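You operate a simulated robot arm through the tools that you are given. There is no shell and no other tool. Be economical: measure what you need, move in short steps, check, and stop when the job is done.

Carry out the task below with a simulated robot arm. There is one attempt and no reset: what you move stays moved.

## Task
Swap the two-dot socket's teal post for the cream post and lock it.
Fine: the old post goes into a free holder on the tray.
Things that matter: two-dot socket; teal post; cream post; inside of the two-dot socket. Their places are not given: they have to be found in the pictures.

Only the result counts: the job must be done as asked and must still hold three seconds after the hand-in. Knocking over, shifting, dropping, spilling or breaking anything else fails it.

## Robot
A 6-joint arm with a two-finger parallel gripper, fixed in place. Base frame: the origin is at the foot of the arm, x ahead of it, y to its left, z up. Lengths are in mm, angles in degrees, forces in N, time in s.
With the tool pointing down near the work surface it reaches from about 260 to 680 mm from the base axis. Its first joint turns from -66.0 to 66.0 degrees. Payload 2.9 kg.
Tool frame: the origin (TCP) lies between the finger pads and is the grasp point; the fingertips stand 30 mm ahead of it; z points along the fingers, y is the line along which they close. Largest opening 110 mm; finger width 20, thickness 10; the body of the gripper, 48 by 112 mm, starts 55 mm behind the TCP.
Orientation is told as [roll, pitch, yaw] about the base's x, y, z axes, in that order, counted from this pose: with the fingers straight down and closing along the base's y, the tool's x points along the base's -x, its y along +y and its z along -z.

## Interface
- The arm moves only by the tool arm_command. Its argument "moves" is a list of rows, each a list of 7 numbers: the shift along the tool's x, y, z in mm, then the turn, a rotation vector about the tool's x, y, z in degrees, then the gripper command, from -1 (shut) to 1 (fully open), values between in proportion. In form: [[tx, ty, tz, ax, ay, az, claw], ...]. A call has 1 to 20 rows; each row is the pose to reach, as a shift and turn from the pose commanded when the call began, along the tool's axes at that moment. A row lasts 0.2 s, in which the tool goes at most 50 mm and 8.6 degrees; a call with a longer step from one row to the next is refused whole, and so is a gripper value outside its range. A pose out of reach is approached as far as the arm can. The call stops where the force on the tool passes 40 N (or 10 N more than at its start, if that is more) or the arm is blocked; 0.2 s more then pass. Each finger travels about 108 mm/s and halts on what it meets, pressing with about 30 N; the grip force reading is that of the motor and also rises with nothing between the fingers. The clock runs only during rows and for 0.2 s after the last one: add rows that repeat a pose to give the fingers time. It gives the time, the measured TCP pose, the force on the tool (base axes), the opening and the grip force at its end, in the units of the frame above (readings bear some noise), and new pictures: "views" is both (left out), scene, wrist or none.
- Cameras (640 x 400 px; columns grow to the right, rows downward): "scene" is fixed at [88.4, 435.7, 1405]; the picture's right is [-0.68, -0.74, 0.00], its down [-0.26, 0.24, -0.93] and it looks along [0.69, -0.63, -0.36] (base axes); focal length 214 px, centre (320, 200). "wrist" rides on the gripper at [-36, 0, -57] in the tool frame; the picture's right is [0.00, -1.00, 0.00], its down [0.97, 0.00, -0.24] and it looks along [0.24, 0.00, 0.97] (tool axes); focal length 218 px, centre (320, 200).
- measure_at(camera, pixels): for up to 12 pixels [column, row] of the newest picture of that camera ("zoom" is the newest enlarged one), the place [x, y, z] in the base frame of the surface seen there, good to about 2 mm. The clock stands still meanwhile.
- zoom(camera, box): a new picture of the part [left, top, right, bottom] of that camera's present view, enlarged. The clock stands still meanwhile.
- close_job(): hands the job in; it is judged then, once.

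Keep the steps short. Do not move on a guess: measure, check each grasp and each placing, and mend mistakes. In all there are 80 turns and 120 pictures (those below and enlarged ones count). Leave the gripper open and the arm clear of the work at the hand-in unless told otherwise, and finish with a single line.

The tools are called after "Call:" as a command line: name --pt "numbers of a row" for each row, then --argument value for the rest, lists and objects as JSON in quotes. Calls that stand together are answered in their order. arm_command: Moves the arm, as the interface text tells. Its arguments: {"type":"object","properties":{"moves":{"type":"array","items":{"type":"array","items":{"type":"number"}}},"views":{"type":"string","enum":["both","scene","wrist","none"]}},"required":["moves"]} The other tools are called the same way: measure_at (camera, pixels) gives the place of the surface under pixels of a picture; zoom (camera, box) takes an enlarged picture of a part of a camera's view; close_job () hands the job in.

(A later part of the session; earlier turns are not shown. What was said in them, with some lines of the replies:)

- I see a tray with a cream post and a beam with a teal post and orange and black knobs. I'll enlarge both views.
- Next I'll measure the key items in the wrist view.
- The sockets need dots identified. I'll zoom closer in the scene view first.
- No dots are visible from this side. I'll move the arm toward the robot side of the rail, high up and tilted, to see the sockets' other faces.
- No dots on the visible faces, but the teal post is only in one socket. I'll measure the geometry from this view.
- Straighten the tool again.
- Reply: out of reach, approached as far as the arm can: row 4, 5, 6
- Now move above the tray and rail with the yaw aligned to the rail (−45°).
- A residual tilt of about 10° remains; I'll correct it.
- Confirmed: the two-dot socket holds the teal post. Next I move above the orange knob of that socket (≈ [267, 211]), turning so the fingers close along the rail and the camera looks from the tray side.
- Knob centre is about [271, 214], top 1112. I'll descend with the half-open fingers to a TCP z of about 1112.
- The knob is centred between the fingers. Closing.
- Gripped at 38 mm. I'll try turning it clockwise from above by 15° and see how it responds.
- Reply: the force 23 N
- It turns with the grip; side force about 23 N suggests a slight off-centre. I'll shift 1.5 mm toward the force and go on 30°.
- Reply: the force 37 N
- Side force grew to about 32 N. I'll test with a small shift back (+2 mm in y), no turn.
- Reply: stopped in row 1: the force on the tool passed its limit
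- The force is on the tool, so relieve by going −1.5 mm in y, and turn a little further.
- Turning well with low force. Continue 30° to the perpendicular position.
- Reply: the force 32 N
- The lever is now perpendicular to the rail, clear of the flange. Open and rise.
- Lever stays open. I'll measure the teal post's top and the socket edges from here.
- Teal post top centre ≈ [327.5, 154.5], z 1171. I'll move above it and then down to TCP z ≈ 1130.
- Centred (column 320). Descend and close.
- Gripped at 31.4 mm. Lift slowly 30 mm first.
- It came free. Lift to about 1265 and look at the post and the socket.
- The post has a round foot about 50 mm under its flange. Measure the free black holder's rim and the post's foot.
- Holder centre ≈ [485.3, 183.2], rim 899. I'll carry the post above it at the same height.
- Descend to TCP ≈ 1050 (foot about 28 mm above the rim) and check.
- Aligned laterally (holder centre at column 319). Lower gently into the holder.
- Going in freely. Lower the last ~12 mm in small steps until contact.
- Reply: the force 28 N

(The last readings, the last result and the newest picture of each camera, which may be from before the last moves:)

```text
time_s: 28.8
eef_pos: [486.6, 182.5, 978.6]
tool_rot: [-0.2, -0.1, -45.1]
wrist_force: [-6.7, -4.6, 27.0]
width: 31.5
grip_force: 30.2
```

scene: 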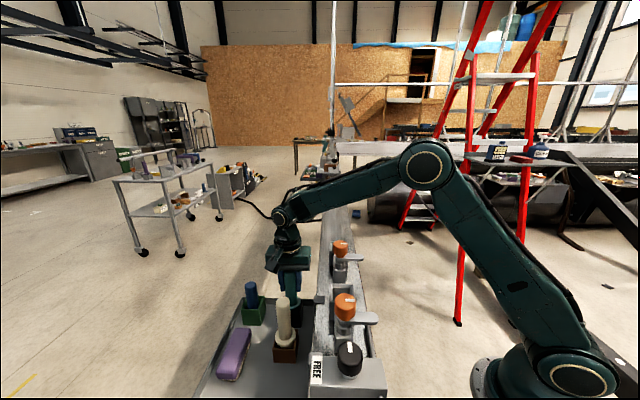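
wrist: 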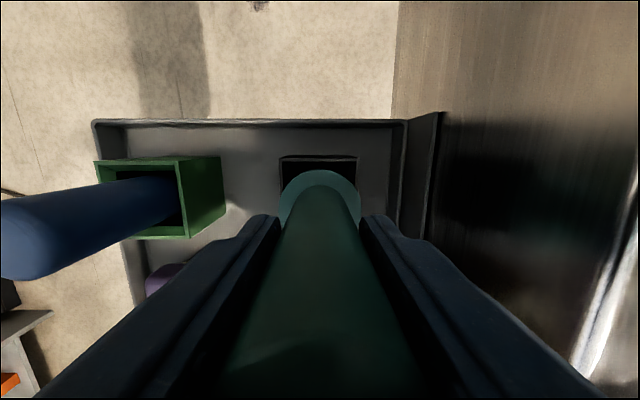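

Contact at TCP 978.6, as expected. Open and rise straight up.

Call:
arm_command --pt "0 0 -1 0 0 0 -0.2" --pt "0 0 -1 0 0 0 0.2" --pt "0 0 -1 0 0 0 0.2" --pt "0 0 -30 0 0 0 0.2" --pt "0 0 -70 0 0 0 0.2" --pt "0 0 -110 0 0 0 0.2" --pt "0 0 -150 0 0 0 0.2" --pt "0 0 -190 0 0 0 0.2" --pt "0 0 -220 0 0 0 0.2" --views "both"

Call:
zoom --camera "wrist" --box '[230, 100, 390, 230]'

Call:
zoom --camera "scene" --box '[240, 230, 360, 350]'

```text
time_s: 30.8
eef_pos: [484.8, 180.3, 1200.3]
tool_rot: [-0.5, 0.1, -45.0]
wrist_force: [-0.3, -0.5, -0.9]
width: 65.9
grip_force: 0.1
```

scene: 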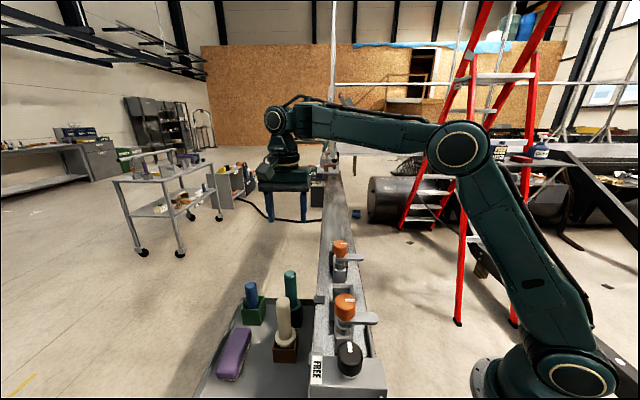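
wrist: 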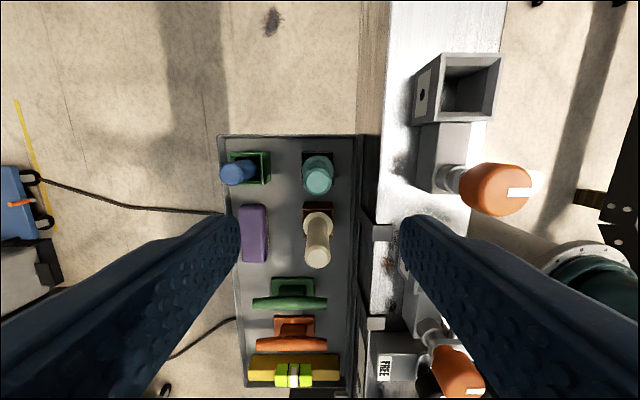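

```text
3.08 times, centred on (310, 165) of wrist
```

zoom: 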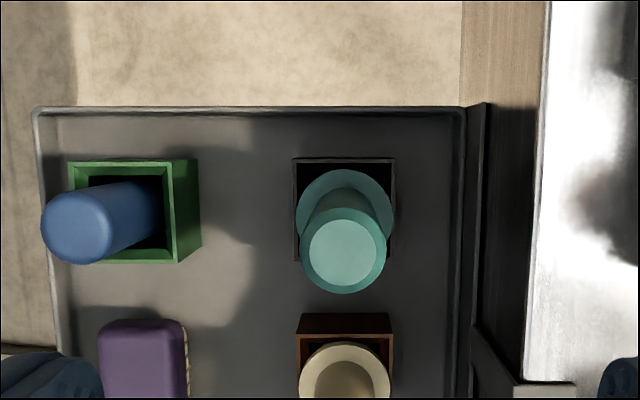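

```text
3.33 times, centred on (300, 290) of scene
```

zoom: 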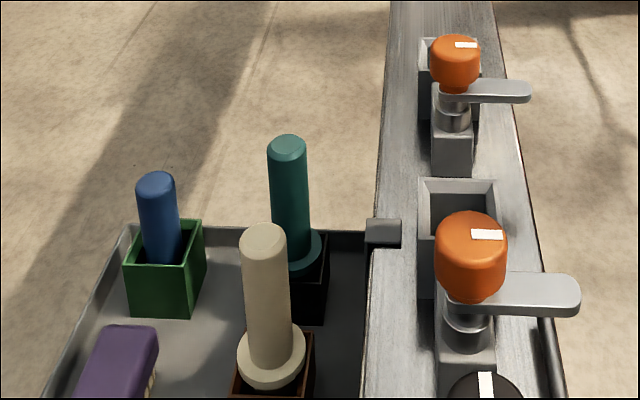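

Teal post stands in the black holder. Now look into the two-dot socket from directly above.

Call:
arm_command --pt "0 0 -30 0 0 0 0.2" --pt "25 -26 -30 0 0 0 0.2" --pt "50 -52 -30 0 0 0 0.2" --pt "76 -78 -30 0 0 0 0.2" --pt "101 -105 -30 0 0 0 0.2" --pt "126.6 -131 -30 0 0 0 0.2" --pt "126.6 -131 -30 0 0 0 0.2" --views "wrist"

Call:
zoom --camera "wrist" --box '[280, 110, 370, 200]'

```text
time_s: 32.4
eef_pos: [303.8, 180.9, 1228.1]
tool_rot: [-0.3, -0.1, -45.0]
wrist_force: [0.4, 0.8, 0.7]
width: 65.9
grip_force: 0.1
```

wrist: 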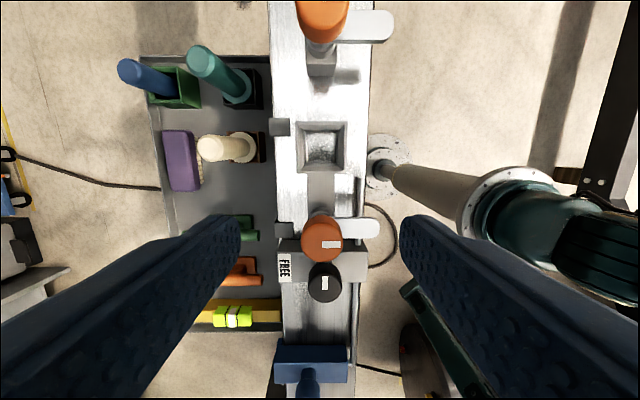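

```text
4.44 times, centred on (325, 155) of wrist
```

zoom: 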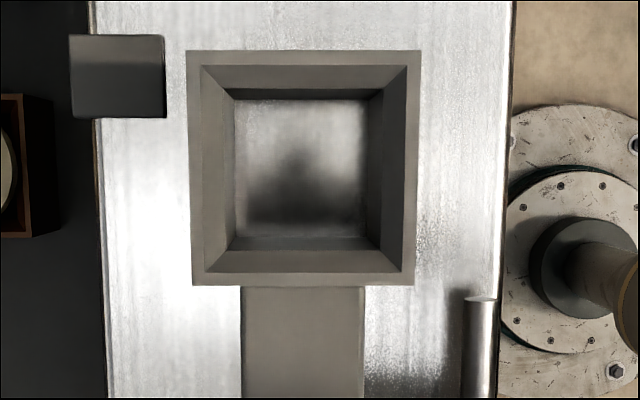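

Check the socket floor for debris: zoom tighter and measure floor heights and rim.

Call:
zoom --camera "wrist" --box '[300, 120, 345, 175]'

Call:
measure_at --camera "wrist" --pixels '[[308, 135], [332, 135], [320, 145], [310, 160], [322, 155], [330, 160], [296, 123], [345, 123], [296, 172], [344, 172], [297, 147], [345, 147]]'

Call:
zoom --camera "wrist" --box '[190, 115, 280, 175]'

```text
7.27 times, centred on (322, 148) of wrist
```

zoom: 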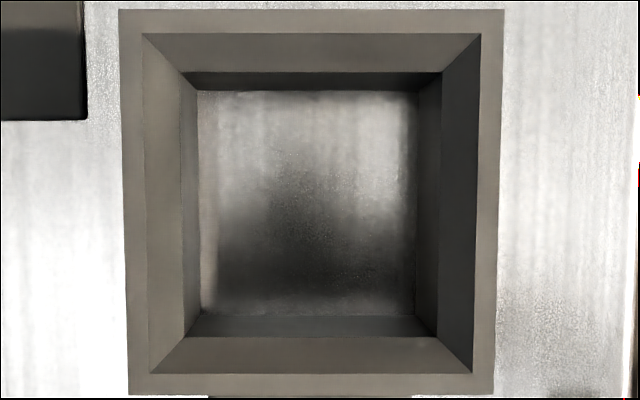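

```text
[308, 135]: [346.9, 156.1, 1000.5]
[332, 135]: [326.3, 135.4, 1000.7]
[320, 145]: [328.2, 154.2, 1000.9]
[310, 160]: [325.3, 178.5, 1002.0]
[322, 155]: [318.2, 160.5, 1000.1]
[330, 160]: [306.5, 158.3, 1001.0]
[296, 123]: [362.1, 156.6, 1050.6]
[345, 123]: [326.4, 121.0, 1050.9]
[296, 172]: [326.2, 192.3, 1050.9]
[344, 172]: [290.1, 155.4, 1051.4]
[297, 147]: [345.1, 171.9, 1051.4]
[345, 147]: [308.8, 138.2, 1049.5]
```

```text
6.67 times, centred on (235, 145) of wrist
```

zoom: 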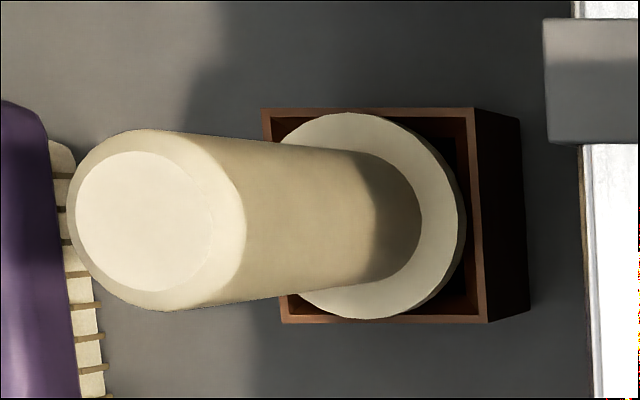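

The socket floor is clean at z 1000; the dark patch is a reflection. Rim centre is [326.2, 156.3]. Now go above the cream post to locate it.

Call:
arm_command --pt "0 26 0 0 0 0 0.2" --pt "0 52 0 0 0 0 0.2" --pt "0 78 0 0 0 0 0.2" --pt "-1 105 0 0 0 0 0.2" --pt "-2 131 20 0 0 0 0.2" --pt "-2 131 20 0 0 0 0.2" --views "wrist"

Call:
zoom --camera "wrist" --box '[260, 90, 380, 200]'

```text
time_s: 33.8
eef_pos: [399.0, 270.0, 1208.3]
tool_rot: [-0.3, 0.0, -45.0]
wrist_force: [-0.3, 0.0, 0.5]
width: 66.1
grip_force: 0.1
```

wrist: 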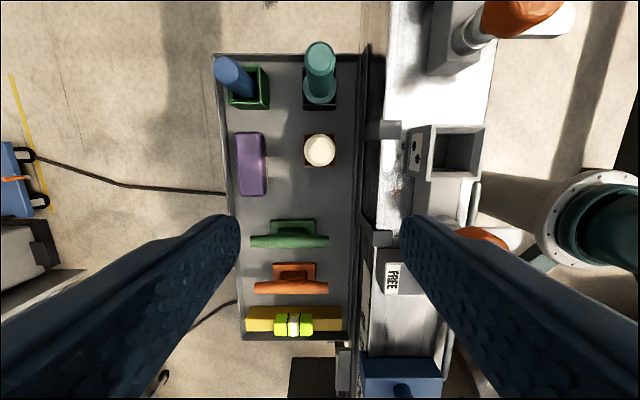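

```text
3.64 times, centred on (320, 145) of wrist
```

zoom: 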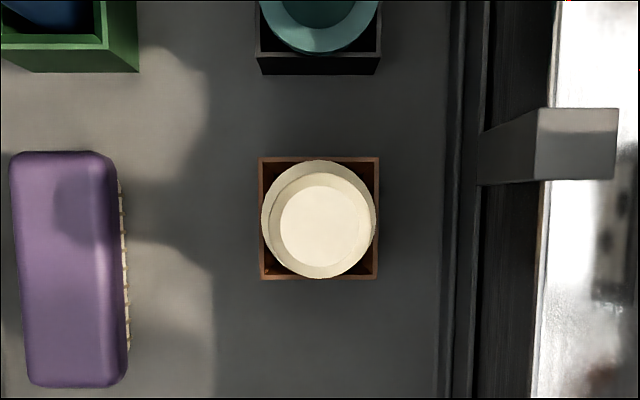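

Call:
measure_at --camera "zoom" --pixels '[[283, 225], [357, 225], [320, 190], [320, 262], [262, 160], [376, 160], [262, 276], [376, 276], [266, 230], [372, 240], [330, 273], [320, 225]]'

Call:
zoom --camera "scene" --box '[240, 280, 330, 370]'

```text
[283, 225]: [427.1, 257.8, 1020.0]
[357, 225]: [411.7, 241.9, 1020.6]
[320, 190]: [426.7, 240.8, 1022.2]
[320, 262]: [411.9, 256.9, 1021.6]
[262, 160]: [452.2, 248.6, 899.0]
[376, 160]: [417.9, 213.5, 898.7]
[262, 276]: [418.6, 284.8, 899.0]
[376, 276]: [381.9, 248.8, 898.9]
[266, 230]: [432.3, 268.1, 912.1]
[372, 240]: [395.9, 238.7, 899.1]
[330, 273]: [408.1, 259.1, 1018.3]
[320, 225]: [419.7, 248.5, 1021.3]
```

```text
4.44 times, centred on (285, 325) of scene
```

zoom: 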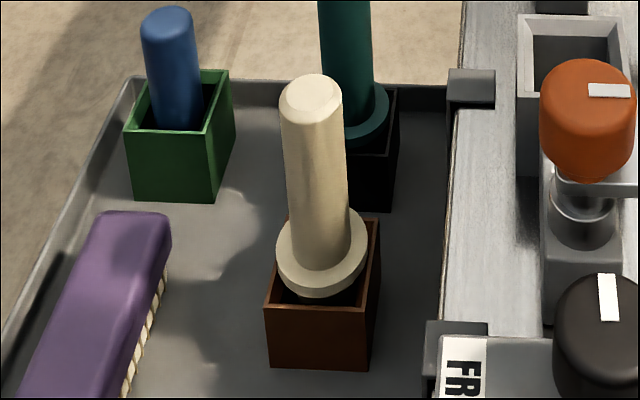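

Cream top centre is [419.3, 249.2], z 1021 — same size as the teal one. Move above it and down to TCP 1080.

Call:
arm_command --pt "-15 0 0 0 0 0 0.2" --pt "-29.5 0 20 0 0 0 0.2" --pt "-29.5 0 55 0 0 0 0.2" --pt "-29.5 0 90 0 0 0 0.2" --pt "-29.5 0 128 0 0 0 0.2" --pt "-29.5 0 128 0 0 0 0.2" --views "both"

```text
time_s: 35.2
eef_pos: [420.7, 245.9, 1077.8]
tool_rot: [-0.3, 0.0, -45.0]
wrist_force: [0.1, 0.8, 0.2]
width: 66.3
grip_force: 0.0
```

scene: 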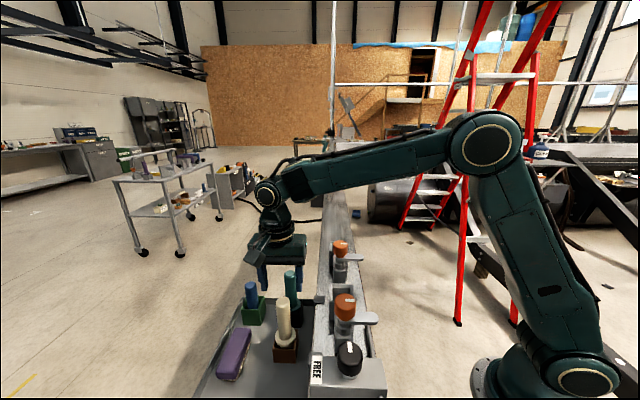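
wrist: 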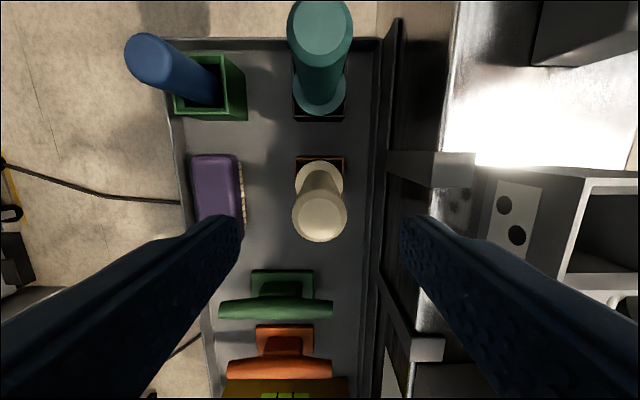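

Call:
measure_at --camera "wrist" --pixels '[[300, 217], [340, 217], [320, 200], [320, 235]]'

Call:
zoom --camera "wrist" --box '[280, 150, 360, 250]'

```text
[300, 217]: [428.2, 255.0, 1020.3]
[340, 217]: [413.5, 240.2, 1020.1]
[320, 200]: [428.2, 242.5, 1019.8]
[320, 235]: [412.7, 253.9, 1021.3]
```

```text
4.00 times, centred on (320, 200) of wrist
```

zoom: 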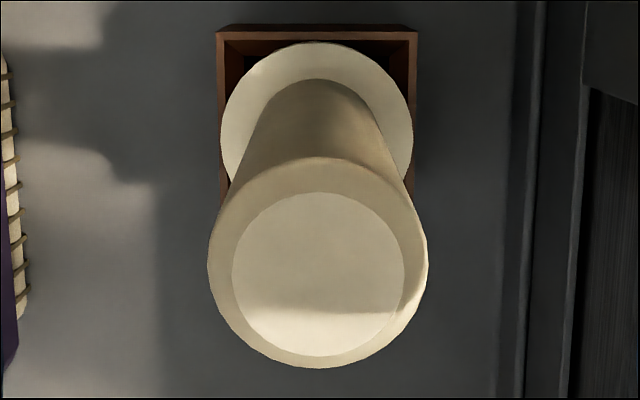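

The post is about 2 mm toward tool +x of my TCP; correct and descend to TCP ≈ 978, then close.

Call:
arm_command --pt "2 0 0 0 0 0 0.2" --pt "2 0 25 0 0 0 0.2" --pt "2 0 50 0 0 0 0.2" --pt "2 0 75 0 0 0 0.2" --pt "2 0 100.5 0 0 0 0.2" --pt "2 0 100.5 0 0 0 0.2" --pt "2 0 100.5 0 0 0 -1" --pt "2 0 100.5 0 0 0 -1" --pt "2 0 100.5 0 0 0 -1" --views "both"

```text
time_s: 37.2
eef_pos: [417.1, 248.8, 979.5]
tool_rot: [-0.2, -0.1, -44.9]
wrist_force: [0.3, 0.0, 0.9]
width: 31.4
grip_force: 30.3
```

scene: 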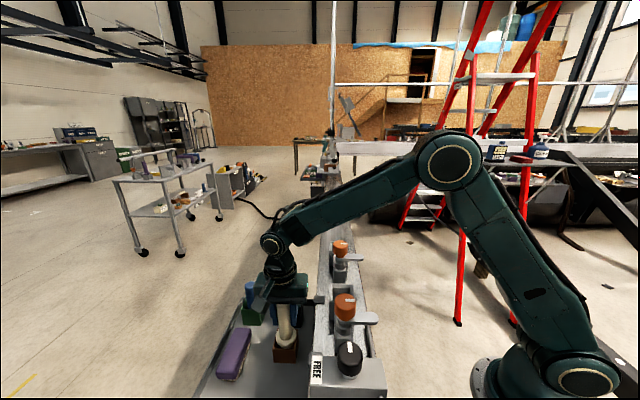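
wrist: 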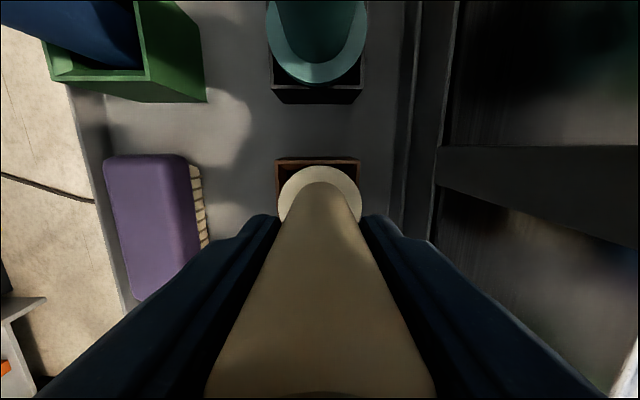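

Gripped at 31.4 mm. Lift straight up to about 1265.

Call:
arm_command --pt "0 0 -5 0 0 0 -1" --pt "0 0 -15 0 0 0 -1" --pt "0 0 -30 0 0 0 -1" --pt "0 0 -60 0 0 0 -1" --pt "0 0 -100 0 0 0 -1" --pt "0 0 -140 0 0 0 -1" --pt "0 0 -180 0 0 0 -1" --pt "0 0 -220 0 0 0 -1" --pt "0 0 -260 0 0 0 -1" --pt "0 0 -286 0 0 0 -1" --pt "0 0 -286 0 0 0 -1" --views "both"

Call:
zoom --camera "scene" --box '[210, 150, 380, 350]'

```text
time_s: 39.6
eef_pos: [420.8, 250.4, 1264.7]
tool_rot: [-0.3, 0.1, -45.0]
wrist_force: [-0.5, -0.6, -1.9]
width: 31.3
grip_force: 30.0
```

scene: 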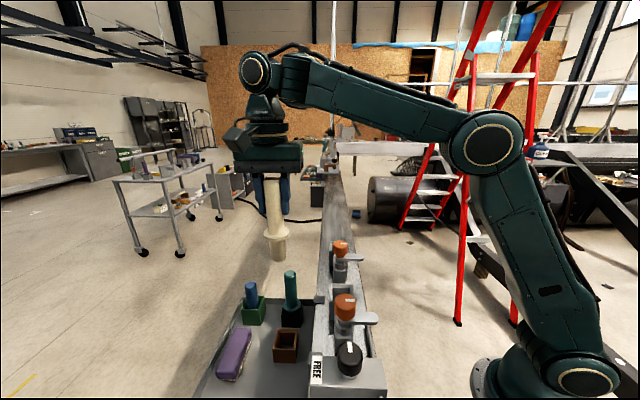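
wrist: 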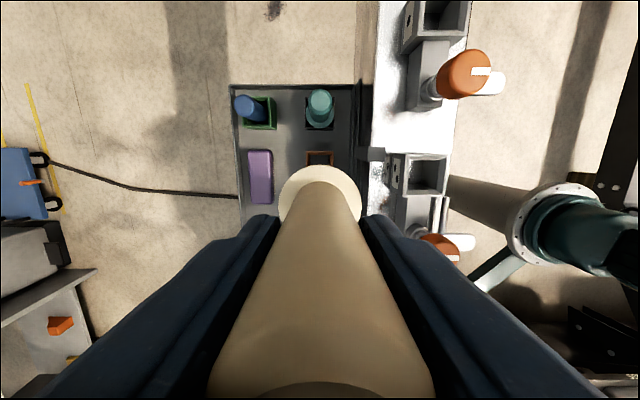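

```text
2.00 times, centred on (295, 250) of scene
```

zoom: 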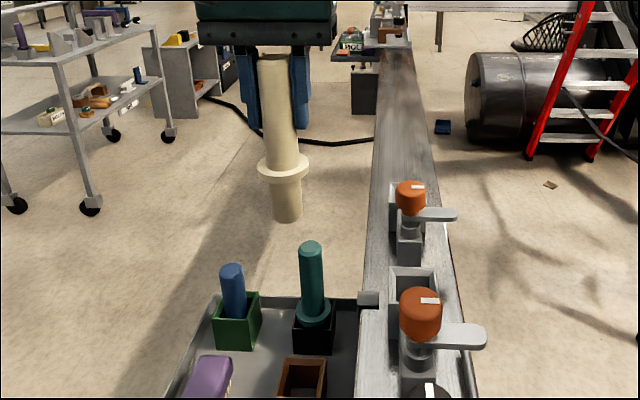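

Cream post is held upright. Carry it above the two-dot socket at the same height.

Call:
arm_command --pt "0 -26 0 0 0 0 -1" --pt "0 -52 0 0 0 0 -1" --pt "0 -78 0 0 0 0 -1" --pt "0.3 -105 0 0 0 0 -1" --pt "0.3 -131 0 0 0 0 -1" --pt "0.3 -131 0 0 0 0 -1" --pt "0.3 -131 0 0 0 0 -1" --views "both"

Call:
arm_command --pt "0 0 30 0 0 0 -1" --pt "0 0 60 0 0 0 -1" --pt "0 0 70 0 0 0 -1" --pt "0 0 70 0 0 0 -1" --views "both"

Call:
zoom --camera "scene" --box '[290, 220, 400, 330]'

Call:
zoom --camera "wrist" --box '[240, 100, 400, 230]'

```text
time_s: 41.2
eef_pos: [322.8, 157.5, 1266.0]
tool_rot: [-0.3, 0.0, -45.0]
wrist_force: [0.9, -0.2, -2.6]
width: 31.3
grip_force: 29.7
```

scene: 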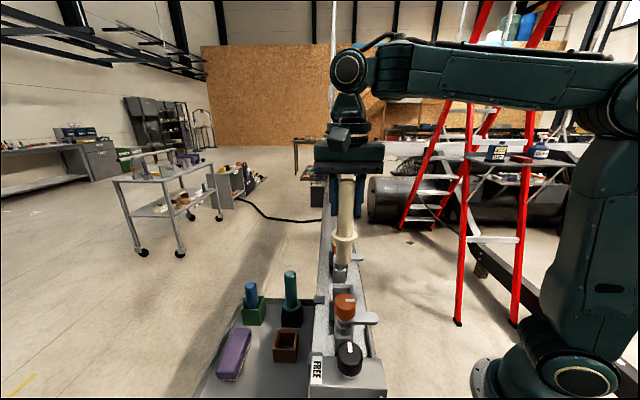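
wrist: 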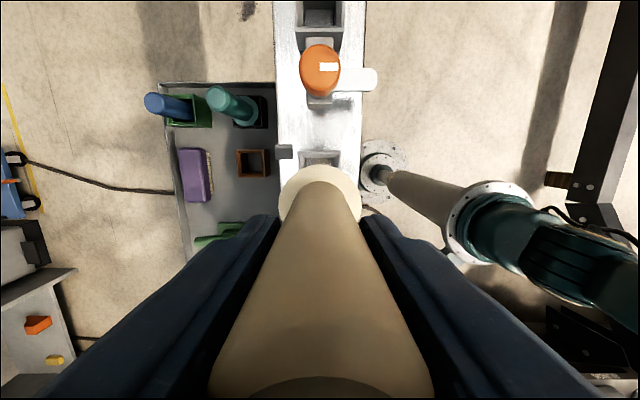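

```text
time_s: 42.2
eef_pos: [325.2, 157.9, 1195.5]
tool_rot: [-0.2, 0.1, -45.0]
wrist_force: [-0.1, 0.7, -1.9]
width: 31.5
grip_force: 30.1
```

scene: 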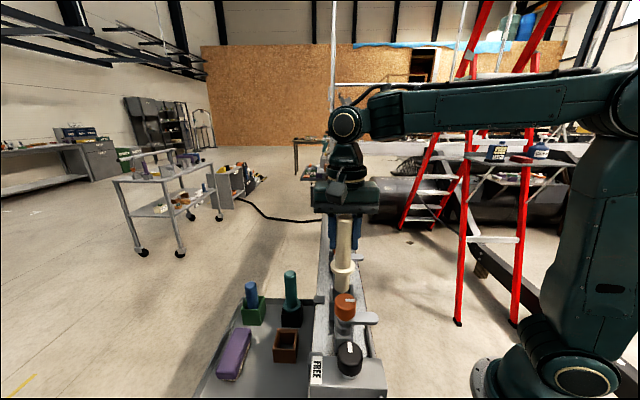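
wrist: 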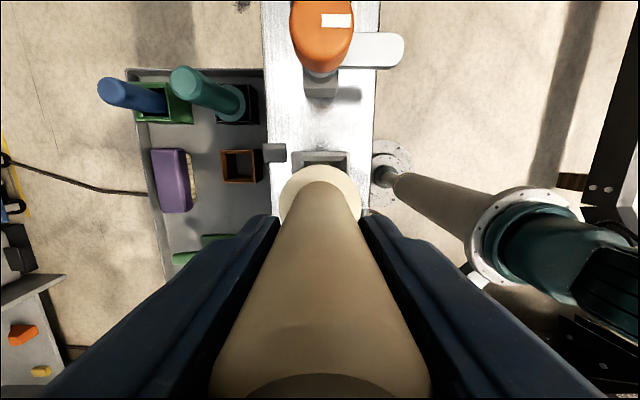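

```text
3.64 times, centred on (345, 275) of scene
```

zoom: 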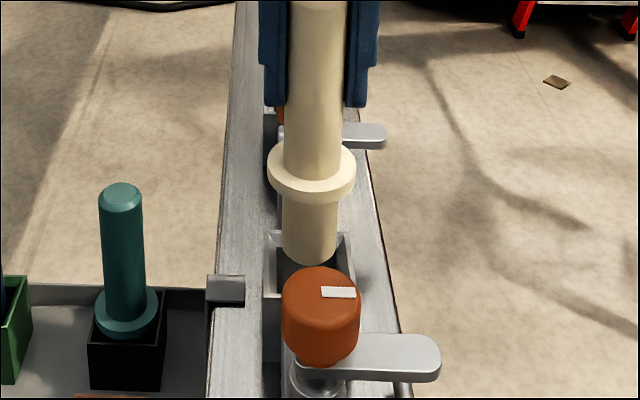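

```text
3.08 times, centred on (320, 165) of wrist
```

zoom: 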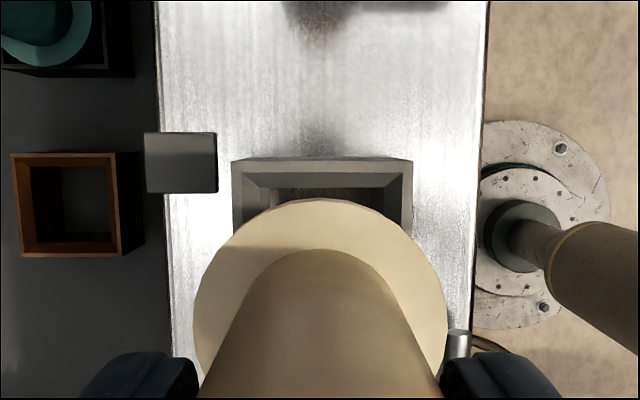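

Lateral alignment looks good. Reading averages suggest a ~2 mm offset along the rail; shift −1.3 mm in tool x and read the pose again.

Call:
arm_command --pt "-1.3 0.3 0 0 0 0 -1" --views "none"

Call:
arm_command --pt "0 0 0 0 0 0 -1" --views "none"

Call:
arm_command --pt "0 0 0 0 0 0 -1" --views "none"

Call:
measure_at --camera "scene" --pixels '[[343, 285], [342, 262], [343, 275], [338, 285], [348, 285]]'

```text
time_s: 42.6
eef_pos: [324.6, 159.2, 1196.5]
tool_rot: [-0.3, 0.0, -45.0]
wrist_force: [0.1, 0.2, -2.4]
width: 31.6
grip_force: 29.6
```

```text
time_s: 43.0
eef_pos: [325.1, 159.1, 1194.5]
tool_rot: [-0.3, 0.1, -45.0]
wrist_force: [0.1, 0.2, -2.0]
width: 31.6
grip_force: 30.1
```

```text
time_s: 43.4
eef_pos: [324.2, 157.8, 1195.0]
tool_rot: [-0.3, 0.0, -45.1]
wrist_force: [-0.8, 0.0, -2.0]
width: 31.3
grip_force: 30.2
```

```text
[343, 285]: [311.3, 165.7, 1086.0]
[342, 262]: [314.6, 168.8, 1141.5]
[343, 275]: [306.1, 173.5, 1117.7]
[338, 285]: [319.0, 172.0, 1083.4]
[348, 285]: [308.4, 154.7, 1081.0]
```

The average says 2.5 mm more toward −tool x is needed. Apply and lower to just inside the rim, watching the force.

Call:
arm_command --pt "-2.6 -0.4 0 0 0 0 -1" --pt "-2.6 -0.4 6 0 0 0 -1" --pt "-2.6 -0.4 12 0 0 0 -1" --pt "-2.6 -0.4 18 0 0 0 -1" --pt "-2.6 -0.4 22 0 0 0 -1" --pt "-2.6 -0.4 26 0 0 0 -1" --pt "-2.6 -0.4 30 0 0 0 -1" --views "both"

Call:
zoom --camera "scene" --box '[290, 220, 400, 330]'

```text
time_s: 45.0
eef_pos: [325.9, 156.9, 1167.1]
tool_rot: [-0.4, 0.0, -45.0]
wrist_force: [-0.4, -0.1, -1.2]
width: 31.3
grip_force: 29.9
```

scene: 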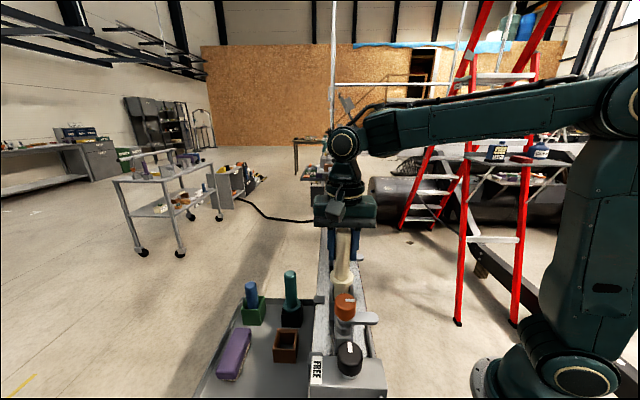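
wrist: 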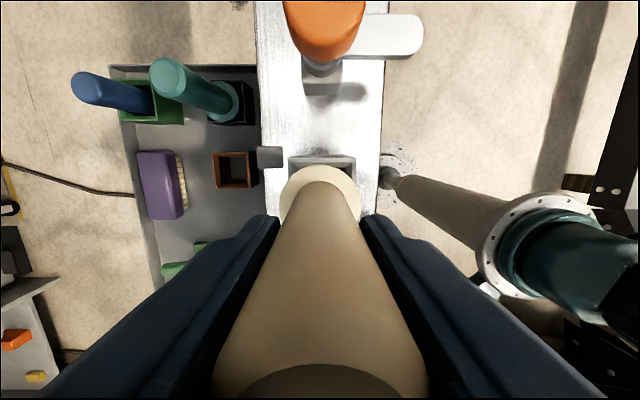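

```text
3.64 times, centred on (345, 275) of scene
```

zoom: 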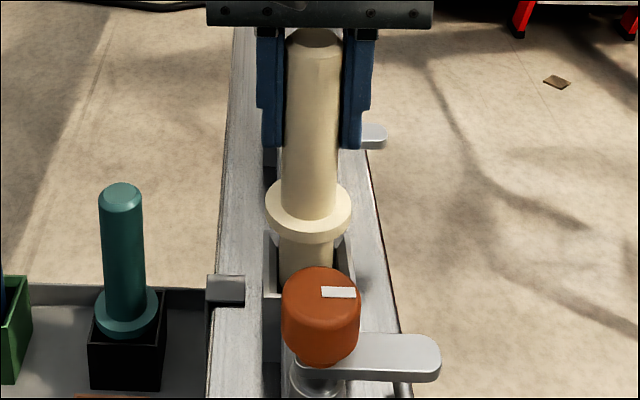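

Call:
zoom --camera "wrist" --box '[270, 130, 370, 220]'

```text
4.44 times, centred on (320, 175) of wrist
```

zoom: 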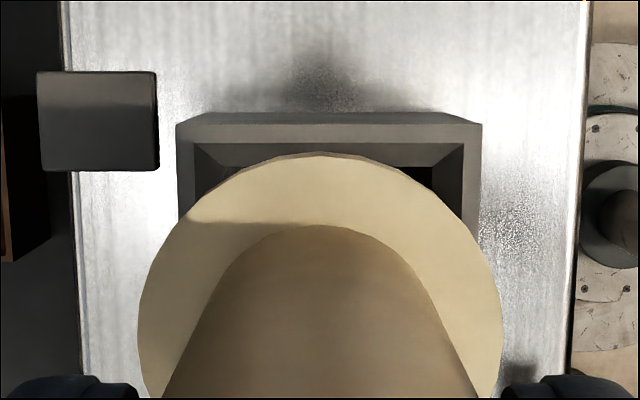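

The socket centre sits about 1.5 mm to the right (tool −y). Shift 1.4 mm and lower further.

Call:
arm_command --pt "0 -1.4 0 0 0 0 -1" --pt "0 -1.4 4 0 0 0 -1" --pt "0 -1.4 8 0 0 0 -1" --pt "0 -1.4 12 0 0 0 -1" --pt "0 -1.4 16 0 0 0 -1" --pt "0 -1.4 20 0 0 0 -1" --pt "0 -1.4 24 0 0 0 -1" --pt "0 -1.4 28 0 0 0 -1" --views "none"

```text
time_s: 46.8
eef_pos: [325.7, 155.2, 1136.4]
tool_rot: [-0.3, 0.0, -45.1]
wrist_force: [0.4, 0.8, -1.9]
width: 31.4
grip_force: 29.9
```

It slides in freely. Last ~9 mm gently to the floor.

Call:
arm_command --pt "0 0 3 0 0 0 -1" --pt "0 0 5 0 0 0 -1" --pt "0 0 7 0 0 0 -1" --pt "0 0 8.5 0 0 0 -1" --pt "0 0 8.5 0 0 0 -1" --views "both"

Call:
zoom --camera "scene" --box '[290, 230, 400, 340]'

```text
time_s: 48.0
eef_pos: [326.6, 155.3, 1129.0]
tool_rot: [-0.2, -0.1, -45.1]
wrist_force: [-5.4, -6.2, 27.0]
width: 31.3
grip_force: 30.1
```

scene: 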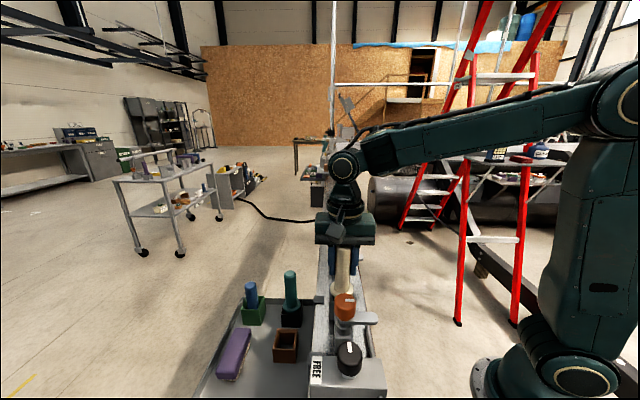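
wrist: 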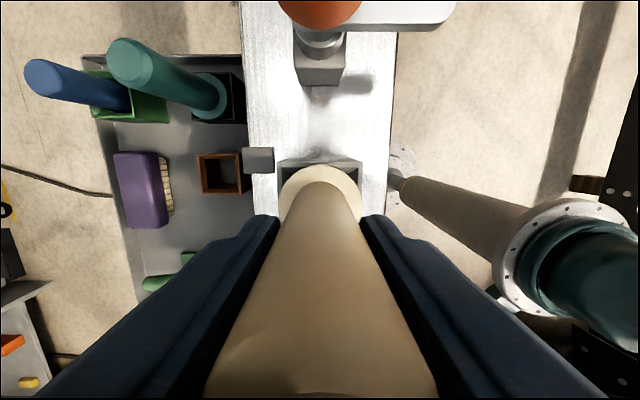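

```text
3.64 times, centred on (345, 285) of scene
```

zoom: 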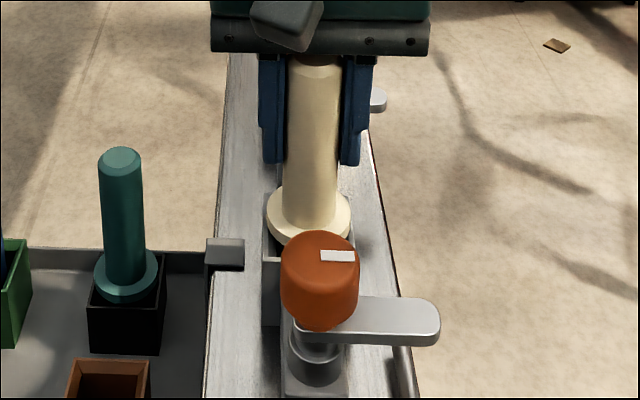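

Seated at TCP 1129, the same as the teal one. Open and rise to about 1265.

Call:
arm_command --pt "0 0 -1 0 0 0 -0.2" --pt "0 0 -1 0 0 0 0.2" --pt "0 0 -1 0 0 0 0.2" --pt "0 0 -30 0 0 0 0.2" --pt "0 0 -70 0 0 0 0.2" --pt "0 0 -110 0 0 0 0.2" --pt "0 0 -135 0 0 0 0.2" --pt "0 0 -135 0 0 0 0.2" --views "wrist"

Call:
zoom --camera "scene" --box '[290, 230, 400, 340]'

```text
time_s: 49.8
eef_pos: [325.9, 154.0, 1264.3]
tool_rot: [-0.2, 0.0, -45.1]
wrist_force: [-0.3, 0.0, 0.5]
width: 66.2
grip_force: 0.1
```

wrist: 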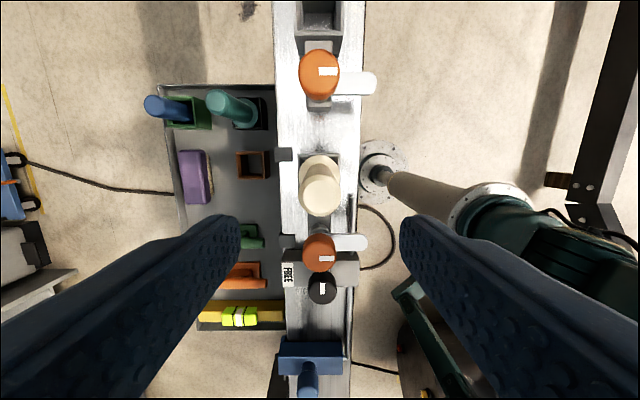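

```text
3.64 times, centred on (345, 285) of scene
```

zoom: 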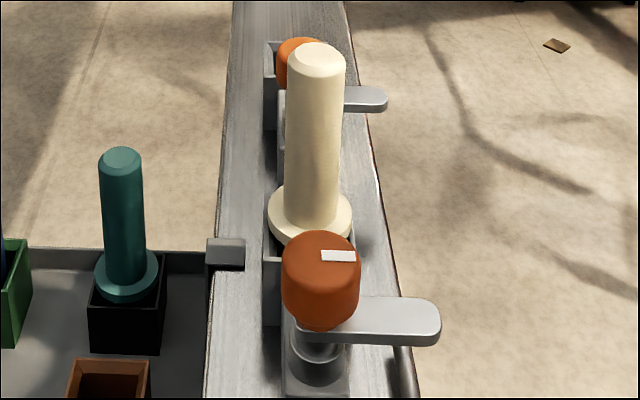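

Cream post stands in the socket. Now back above the orange knob to lock it.

Call:
arm_command --pt "27 0.6 0 0 0 0 0.2" --pt "54 1.2 0 0 0 0 0.2" --pt "79.5 1.9 0 0 0 0 0.2" --pt "79.5 1.9 30 0 0 0 0.2" --pt "79.5 1.9 70 0 0 0 0.2" --pt "79.5 1.9 100 0 0 0 0.2" --pt "79.5 1.9 100 0 0 0 0.2" --views "wrist"

Call:
zoom --camera "wrist" --box '[270, 140, 400, 260]'

```text
time_s: 51.4
eef_pos: [271.6, 214.1, 1164.9]
tool_rot: [-0.2, 0.0, -45.0]
wrist_force: [-0.6, -0.7, 0.4]
width: 66.0
grip_force: 0.1
```

wrist: 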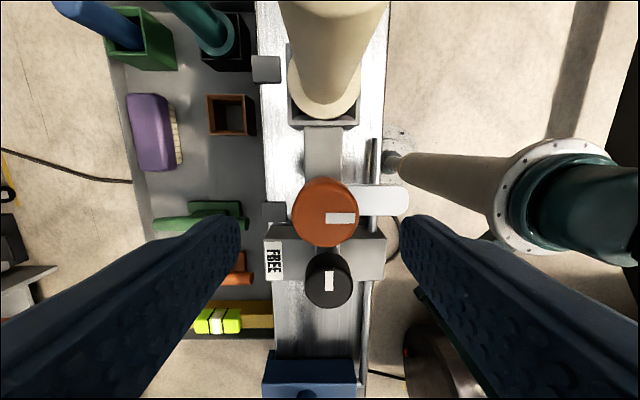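

```text
3.33 times, centred on (335, 200) of wrist
```

zoom: 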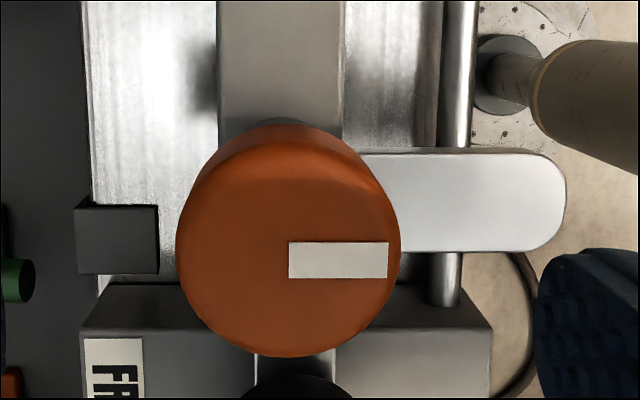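

Knob is ~2.8 mm to the right; correct, descend, close.

Call:
arm_command --pt "0.5 -2.6 0 0 0 0 0.2" --pt "0.5 -2.6 25 0 0 0 0.2" --pt "0.5 -2.6 52 0 0 0 0.2" --pt "0.5 -2.6 52 0 0 0 0.2" --pt "0.5 -2.6 52 0 0 0 -1" --pt "0.5 -2.6 52 0 0 0 -1" --pt "0.5 -2.6 52 0 0 0 -1" --views "wrist"

```text
time_s: 53.0
eef_pos: [267.9, 212.1, 1111.2]
tool_rot: [-0.3, 0.0, -45.0]
wrist_force: [1.1, 2.9, -10.1]
width: 38.0
grip_force: 44.8
```

wrist: 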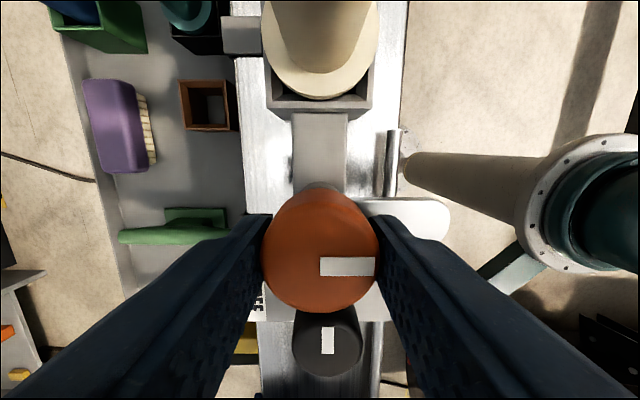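

Gripped. Turn counter-clockwise (back over the flange) 30° first.

Call:
arm_command --pt "0 0 0 0 0 -6 -1" --pt "0 0 0 0 0 -12 -1" --pt "0 0 0 0 0 -18 -1" --pt "0 0 0 0 0 -24 -1" --pt "0 0 0 0 0 -30 -1" --views "wrist"

```text
time_s: 54.2
eef_pos: [267.5, 211.7, 1111.0]
tool_rot: [-0.4, 0.1, -14.8]
wrist_force: [-10.1, 14.4, -10.5]
width: 38.1
grip_force: 45.1
```

wrist: 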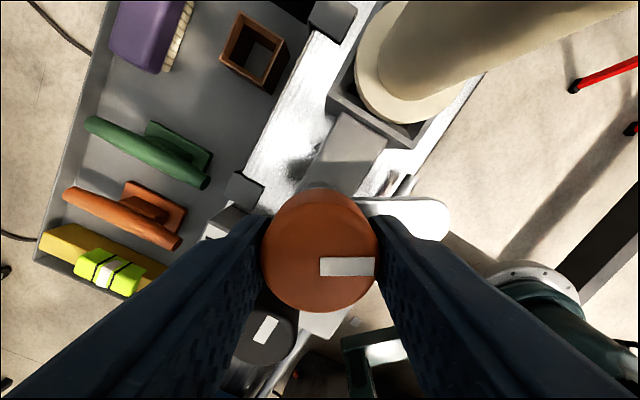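

Turning fine. Relieve slightly and go on 30°.

Call:
arm_command --pt "0.8 0.6 0 0 0 -6 -1" --pt "0.8 0.6 0 0 0 -12 -1" --pt "0.8 0.6 0 0 0 -18 -1" --pt "0.8 0.6 0 0 0 -24 -1" --pt "0.8 0.6 0 0 0 -30 -1" --views "wrist"

```text
time_s: 55.5
eef_pos: [267.5, 211.9, 1111.3]
tool_rot: [-0.1, 0.4, 15.3]
wrist_force: [1.2, 4.3, -4.1]
width: 37.8
grip_force: 44.9
stopped in row 5: the force on the tool passed its limit (the readings are from after the stop); the commanded pose is now the measured one
```

wrist: 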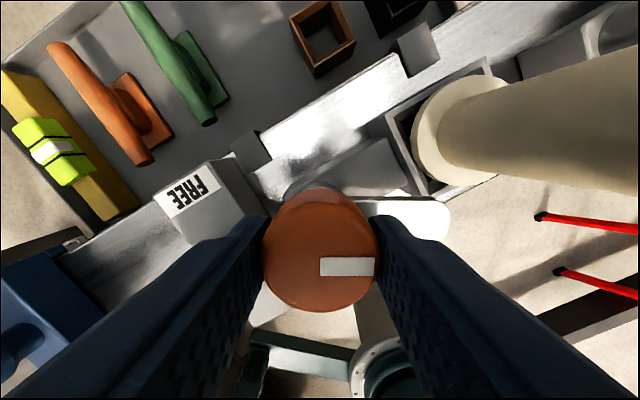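

Now at 15° with low force after the reset. Go the last 30° in smaller steps.

Call:
arm_command --pt "0 0 0 0 0 -5 -1" --pt "0 0 0 0 0 -10 -1" --pt "0 0 0 0 0 -15 -1" --views "wrist"

```text
time_s: 56.3
eef_pos: [267.8, 211.8, 1110.9]
tool_rot: [-0.1, 0.4, 30.1]
wrist_force: [4.4, -2.4, -11.5]
width: 37.6
grip_force: 44.8
```

wrist: 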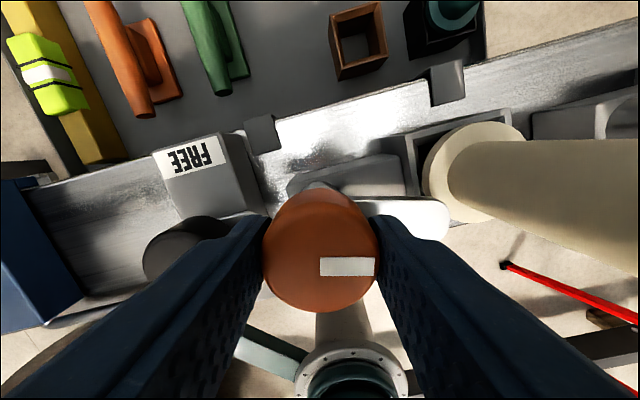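

Call:
arm_command --pt "0 0 0 0 0 -5 -1" --pt "0 0 0 0 0 -10 -1" --pt "0 0 0 0 0 -15 -1" --pt "0 0 0 0 0 -15 -1" --views "wrist"

```text
time_s: 57.3
eef_pos: [267.4, 211.0, 1111.8]
tool_rot: [0.0, 0.4, 45.2]
wrist_force: [14.2, 3.6, -9.1]
width: 37.7
grip_force: 45.1
```

wrist: 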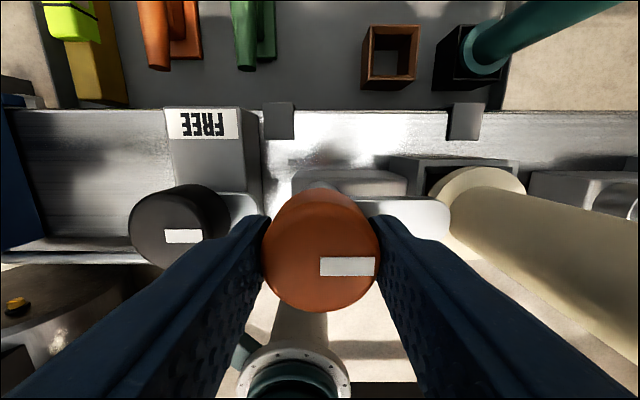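

Lever is back along the rail over the cream flange. Open and rise.

Call:
arm_command --pt "0 0 0 0 0 0 0.2" --pt "0 0 0 0 0 0 0.2" --pt "0 0 -40 0 0 0 0.2" --pt "0 0 -80 0 0 0 0.2" --pt "0 0 -120 0 0 0 0.2" --pt "0 0 -140 0 0 0 0.2" --pt "0 0 -140 0 0 0 0.2" --views "both"

Call:
zoom --camera "wrist" --box '[225, 115, 485, 245]'

Call:
zoom --camera "scene" --box '[240, 230, 400, 390]'

```text
time_s: 58.9
eef_pos: [266.0, 210.9, 1248.0]
tool_rot: [0.0, 0.4, 45.2]
wrist_force: [-0.2, 0.3, 0.0]
width: 66.0
grip_force: 0.1
```

scene: 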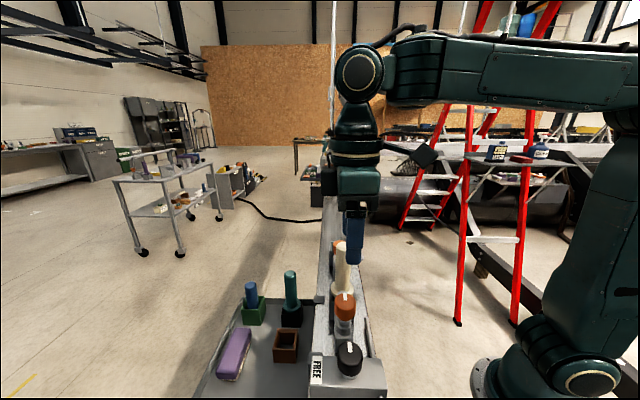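
wrist: 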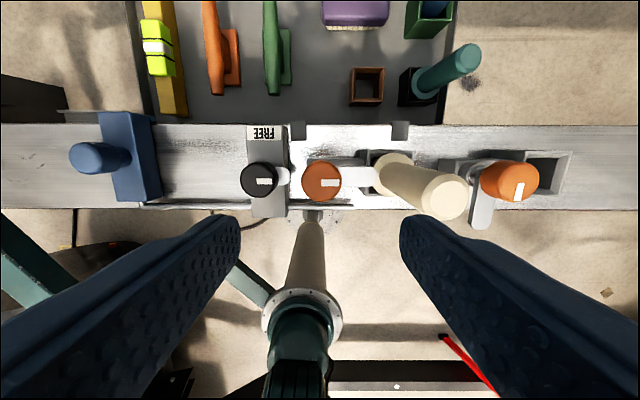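

```text
2.46 times, centred on (355, 180) of wrist
```

zoom: 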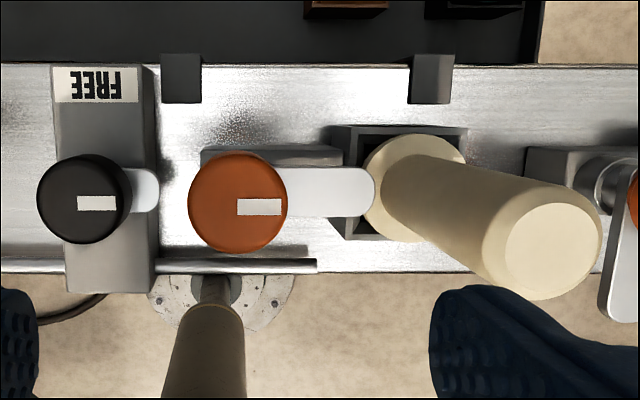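

```text
2.50 times, centred on (320, 310) of scene
```

zoom: 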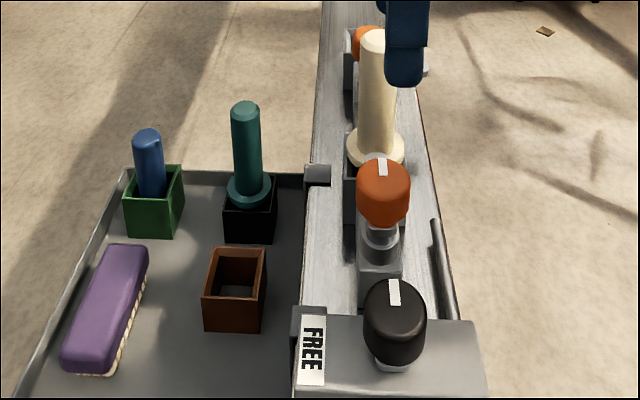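

The lever is over the cream flange just as it originally was over the teal one. Clear the arm: raise and open the gripper fully.

Call:
arm_command --pt "0 0 -25 0 0 0 0.2" --pt "0 0 -50 0 0 0 0.6" --pt "0 0 -70 0 0 0 1" --pt "0 0 -70 0 0 0 1" --pt "0 0 -70 0 0 0 1" --views "both"

Call:
zoom --camera "wrist" --box '[280, 110, 440, 230]'

```text
time_s: 60.1
eef_pos: [268.9, 208.8, 1320.5]
tool_rot: [0.0, 0.4, 45.2]
wrist_force: [0.1, 0.5, 0.5]
width: 109.9
grip_force: 0.1
```

scene: 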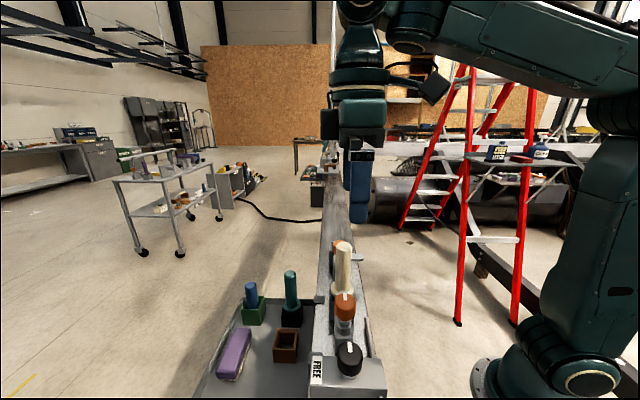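
wrist: 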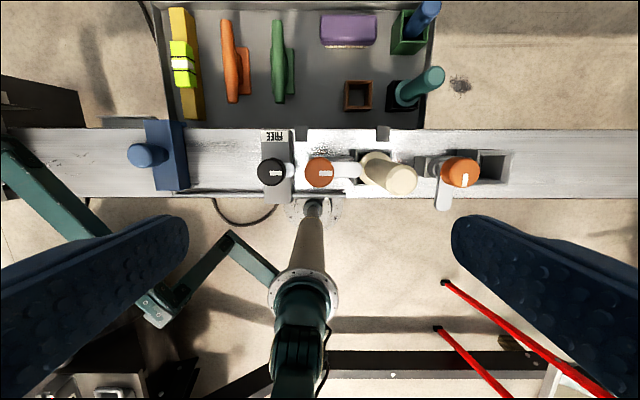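

```text
3.33 times, centred on (360, 170) of wrist
```

zoom: 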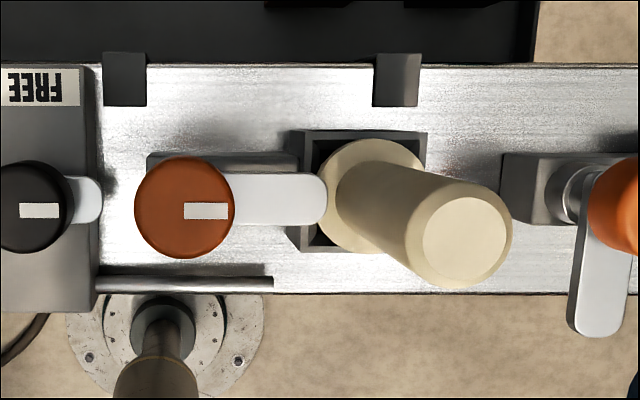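

The cream post is seated and its lever is over the flange. The teal post stands in the black holder, the gripper is open and the arm is clear. Handing in.

Call:
close_job

```text
The job is handed in.
```

The cream post is seated in the two-dot socket with its lever locked over the flange, the teal post stands in the black tray holder that was free, and the job is handed in.
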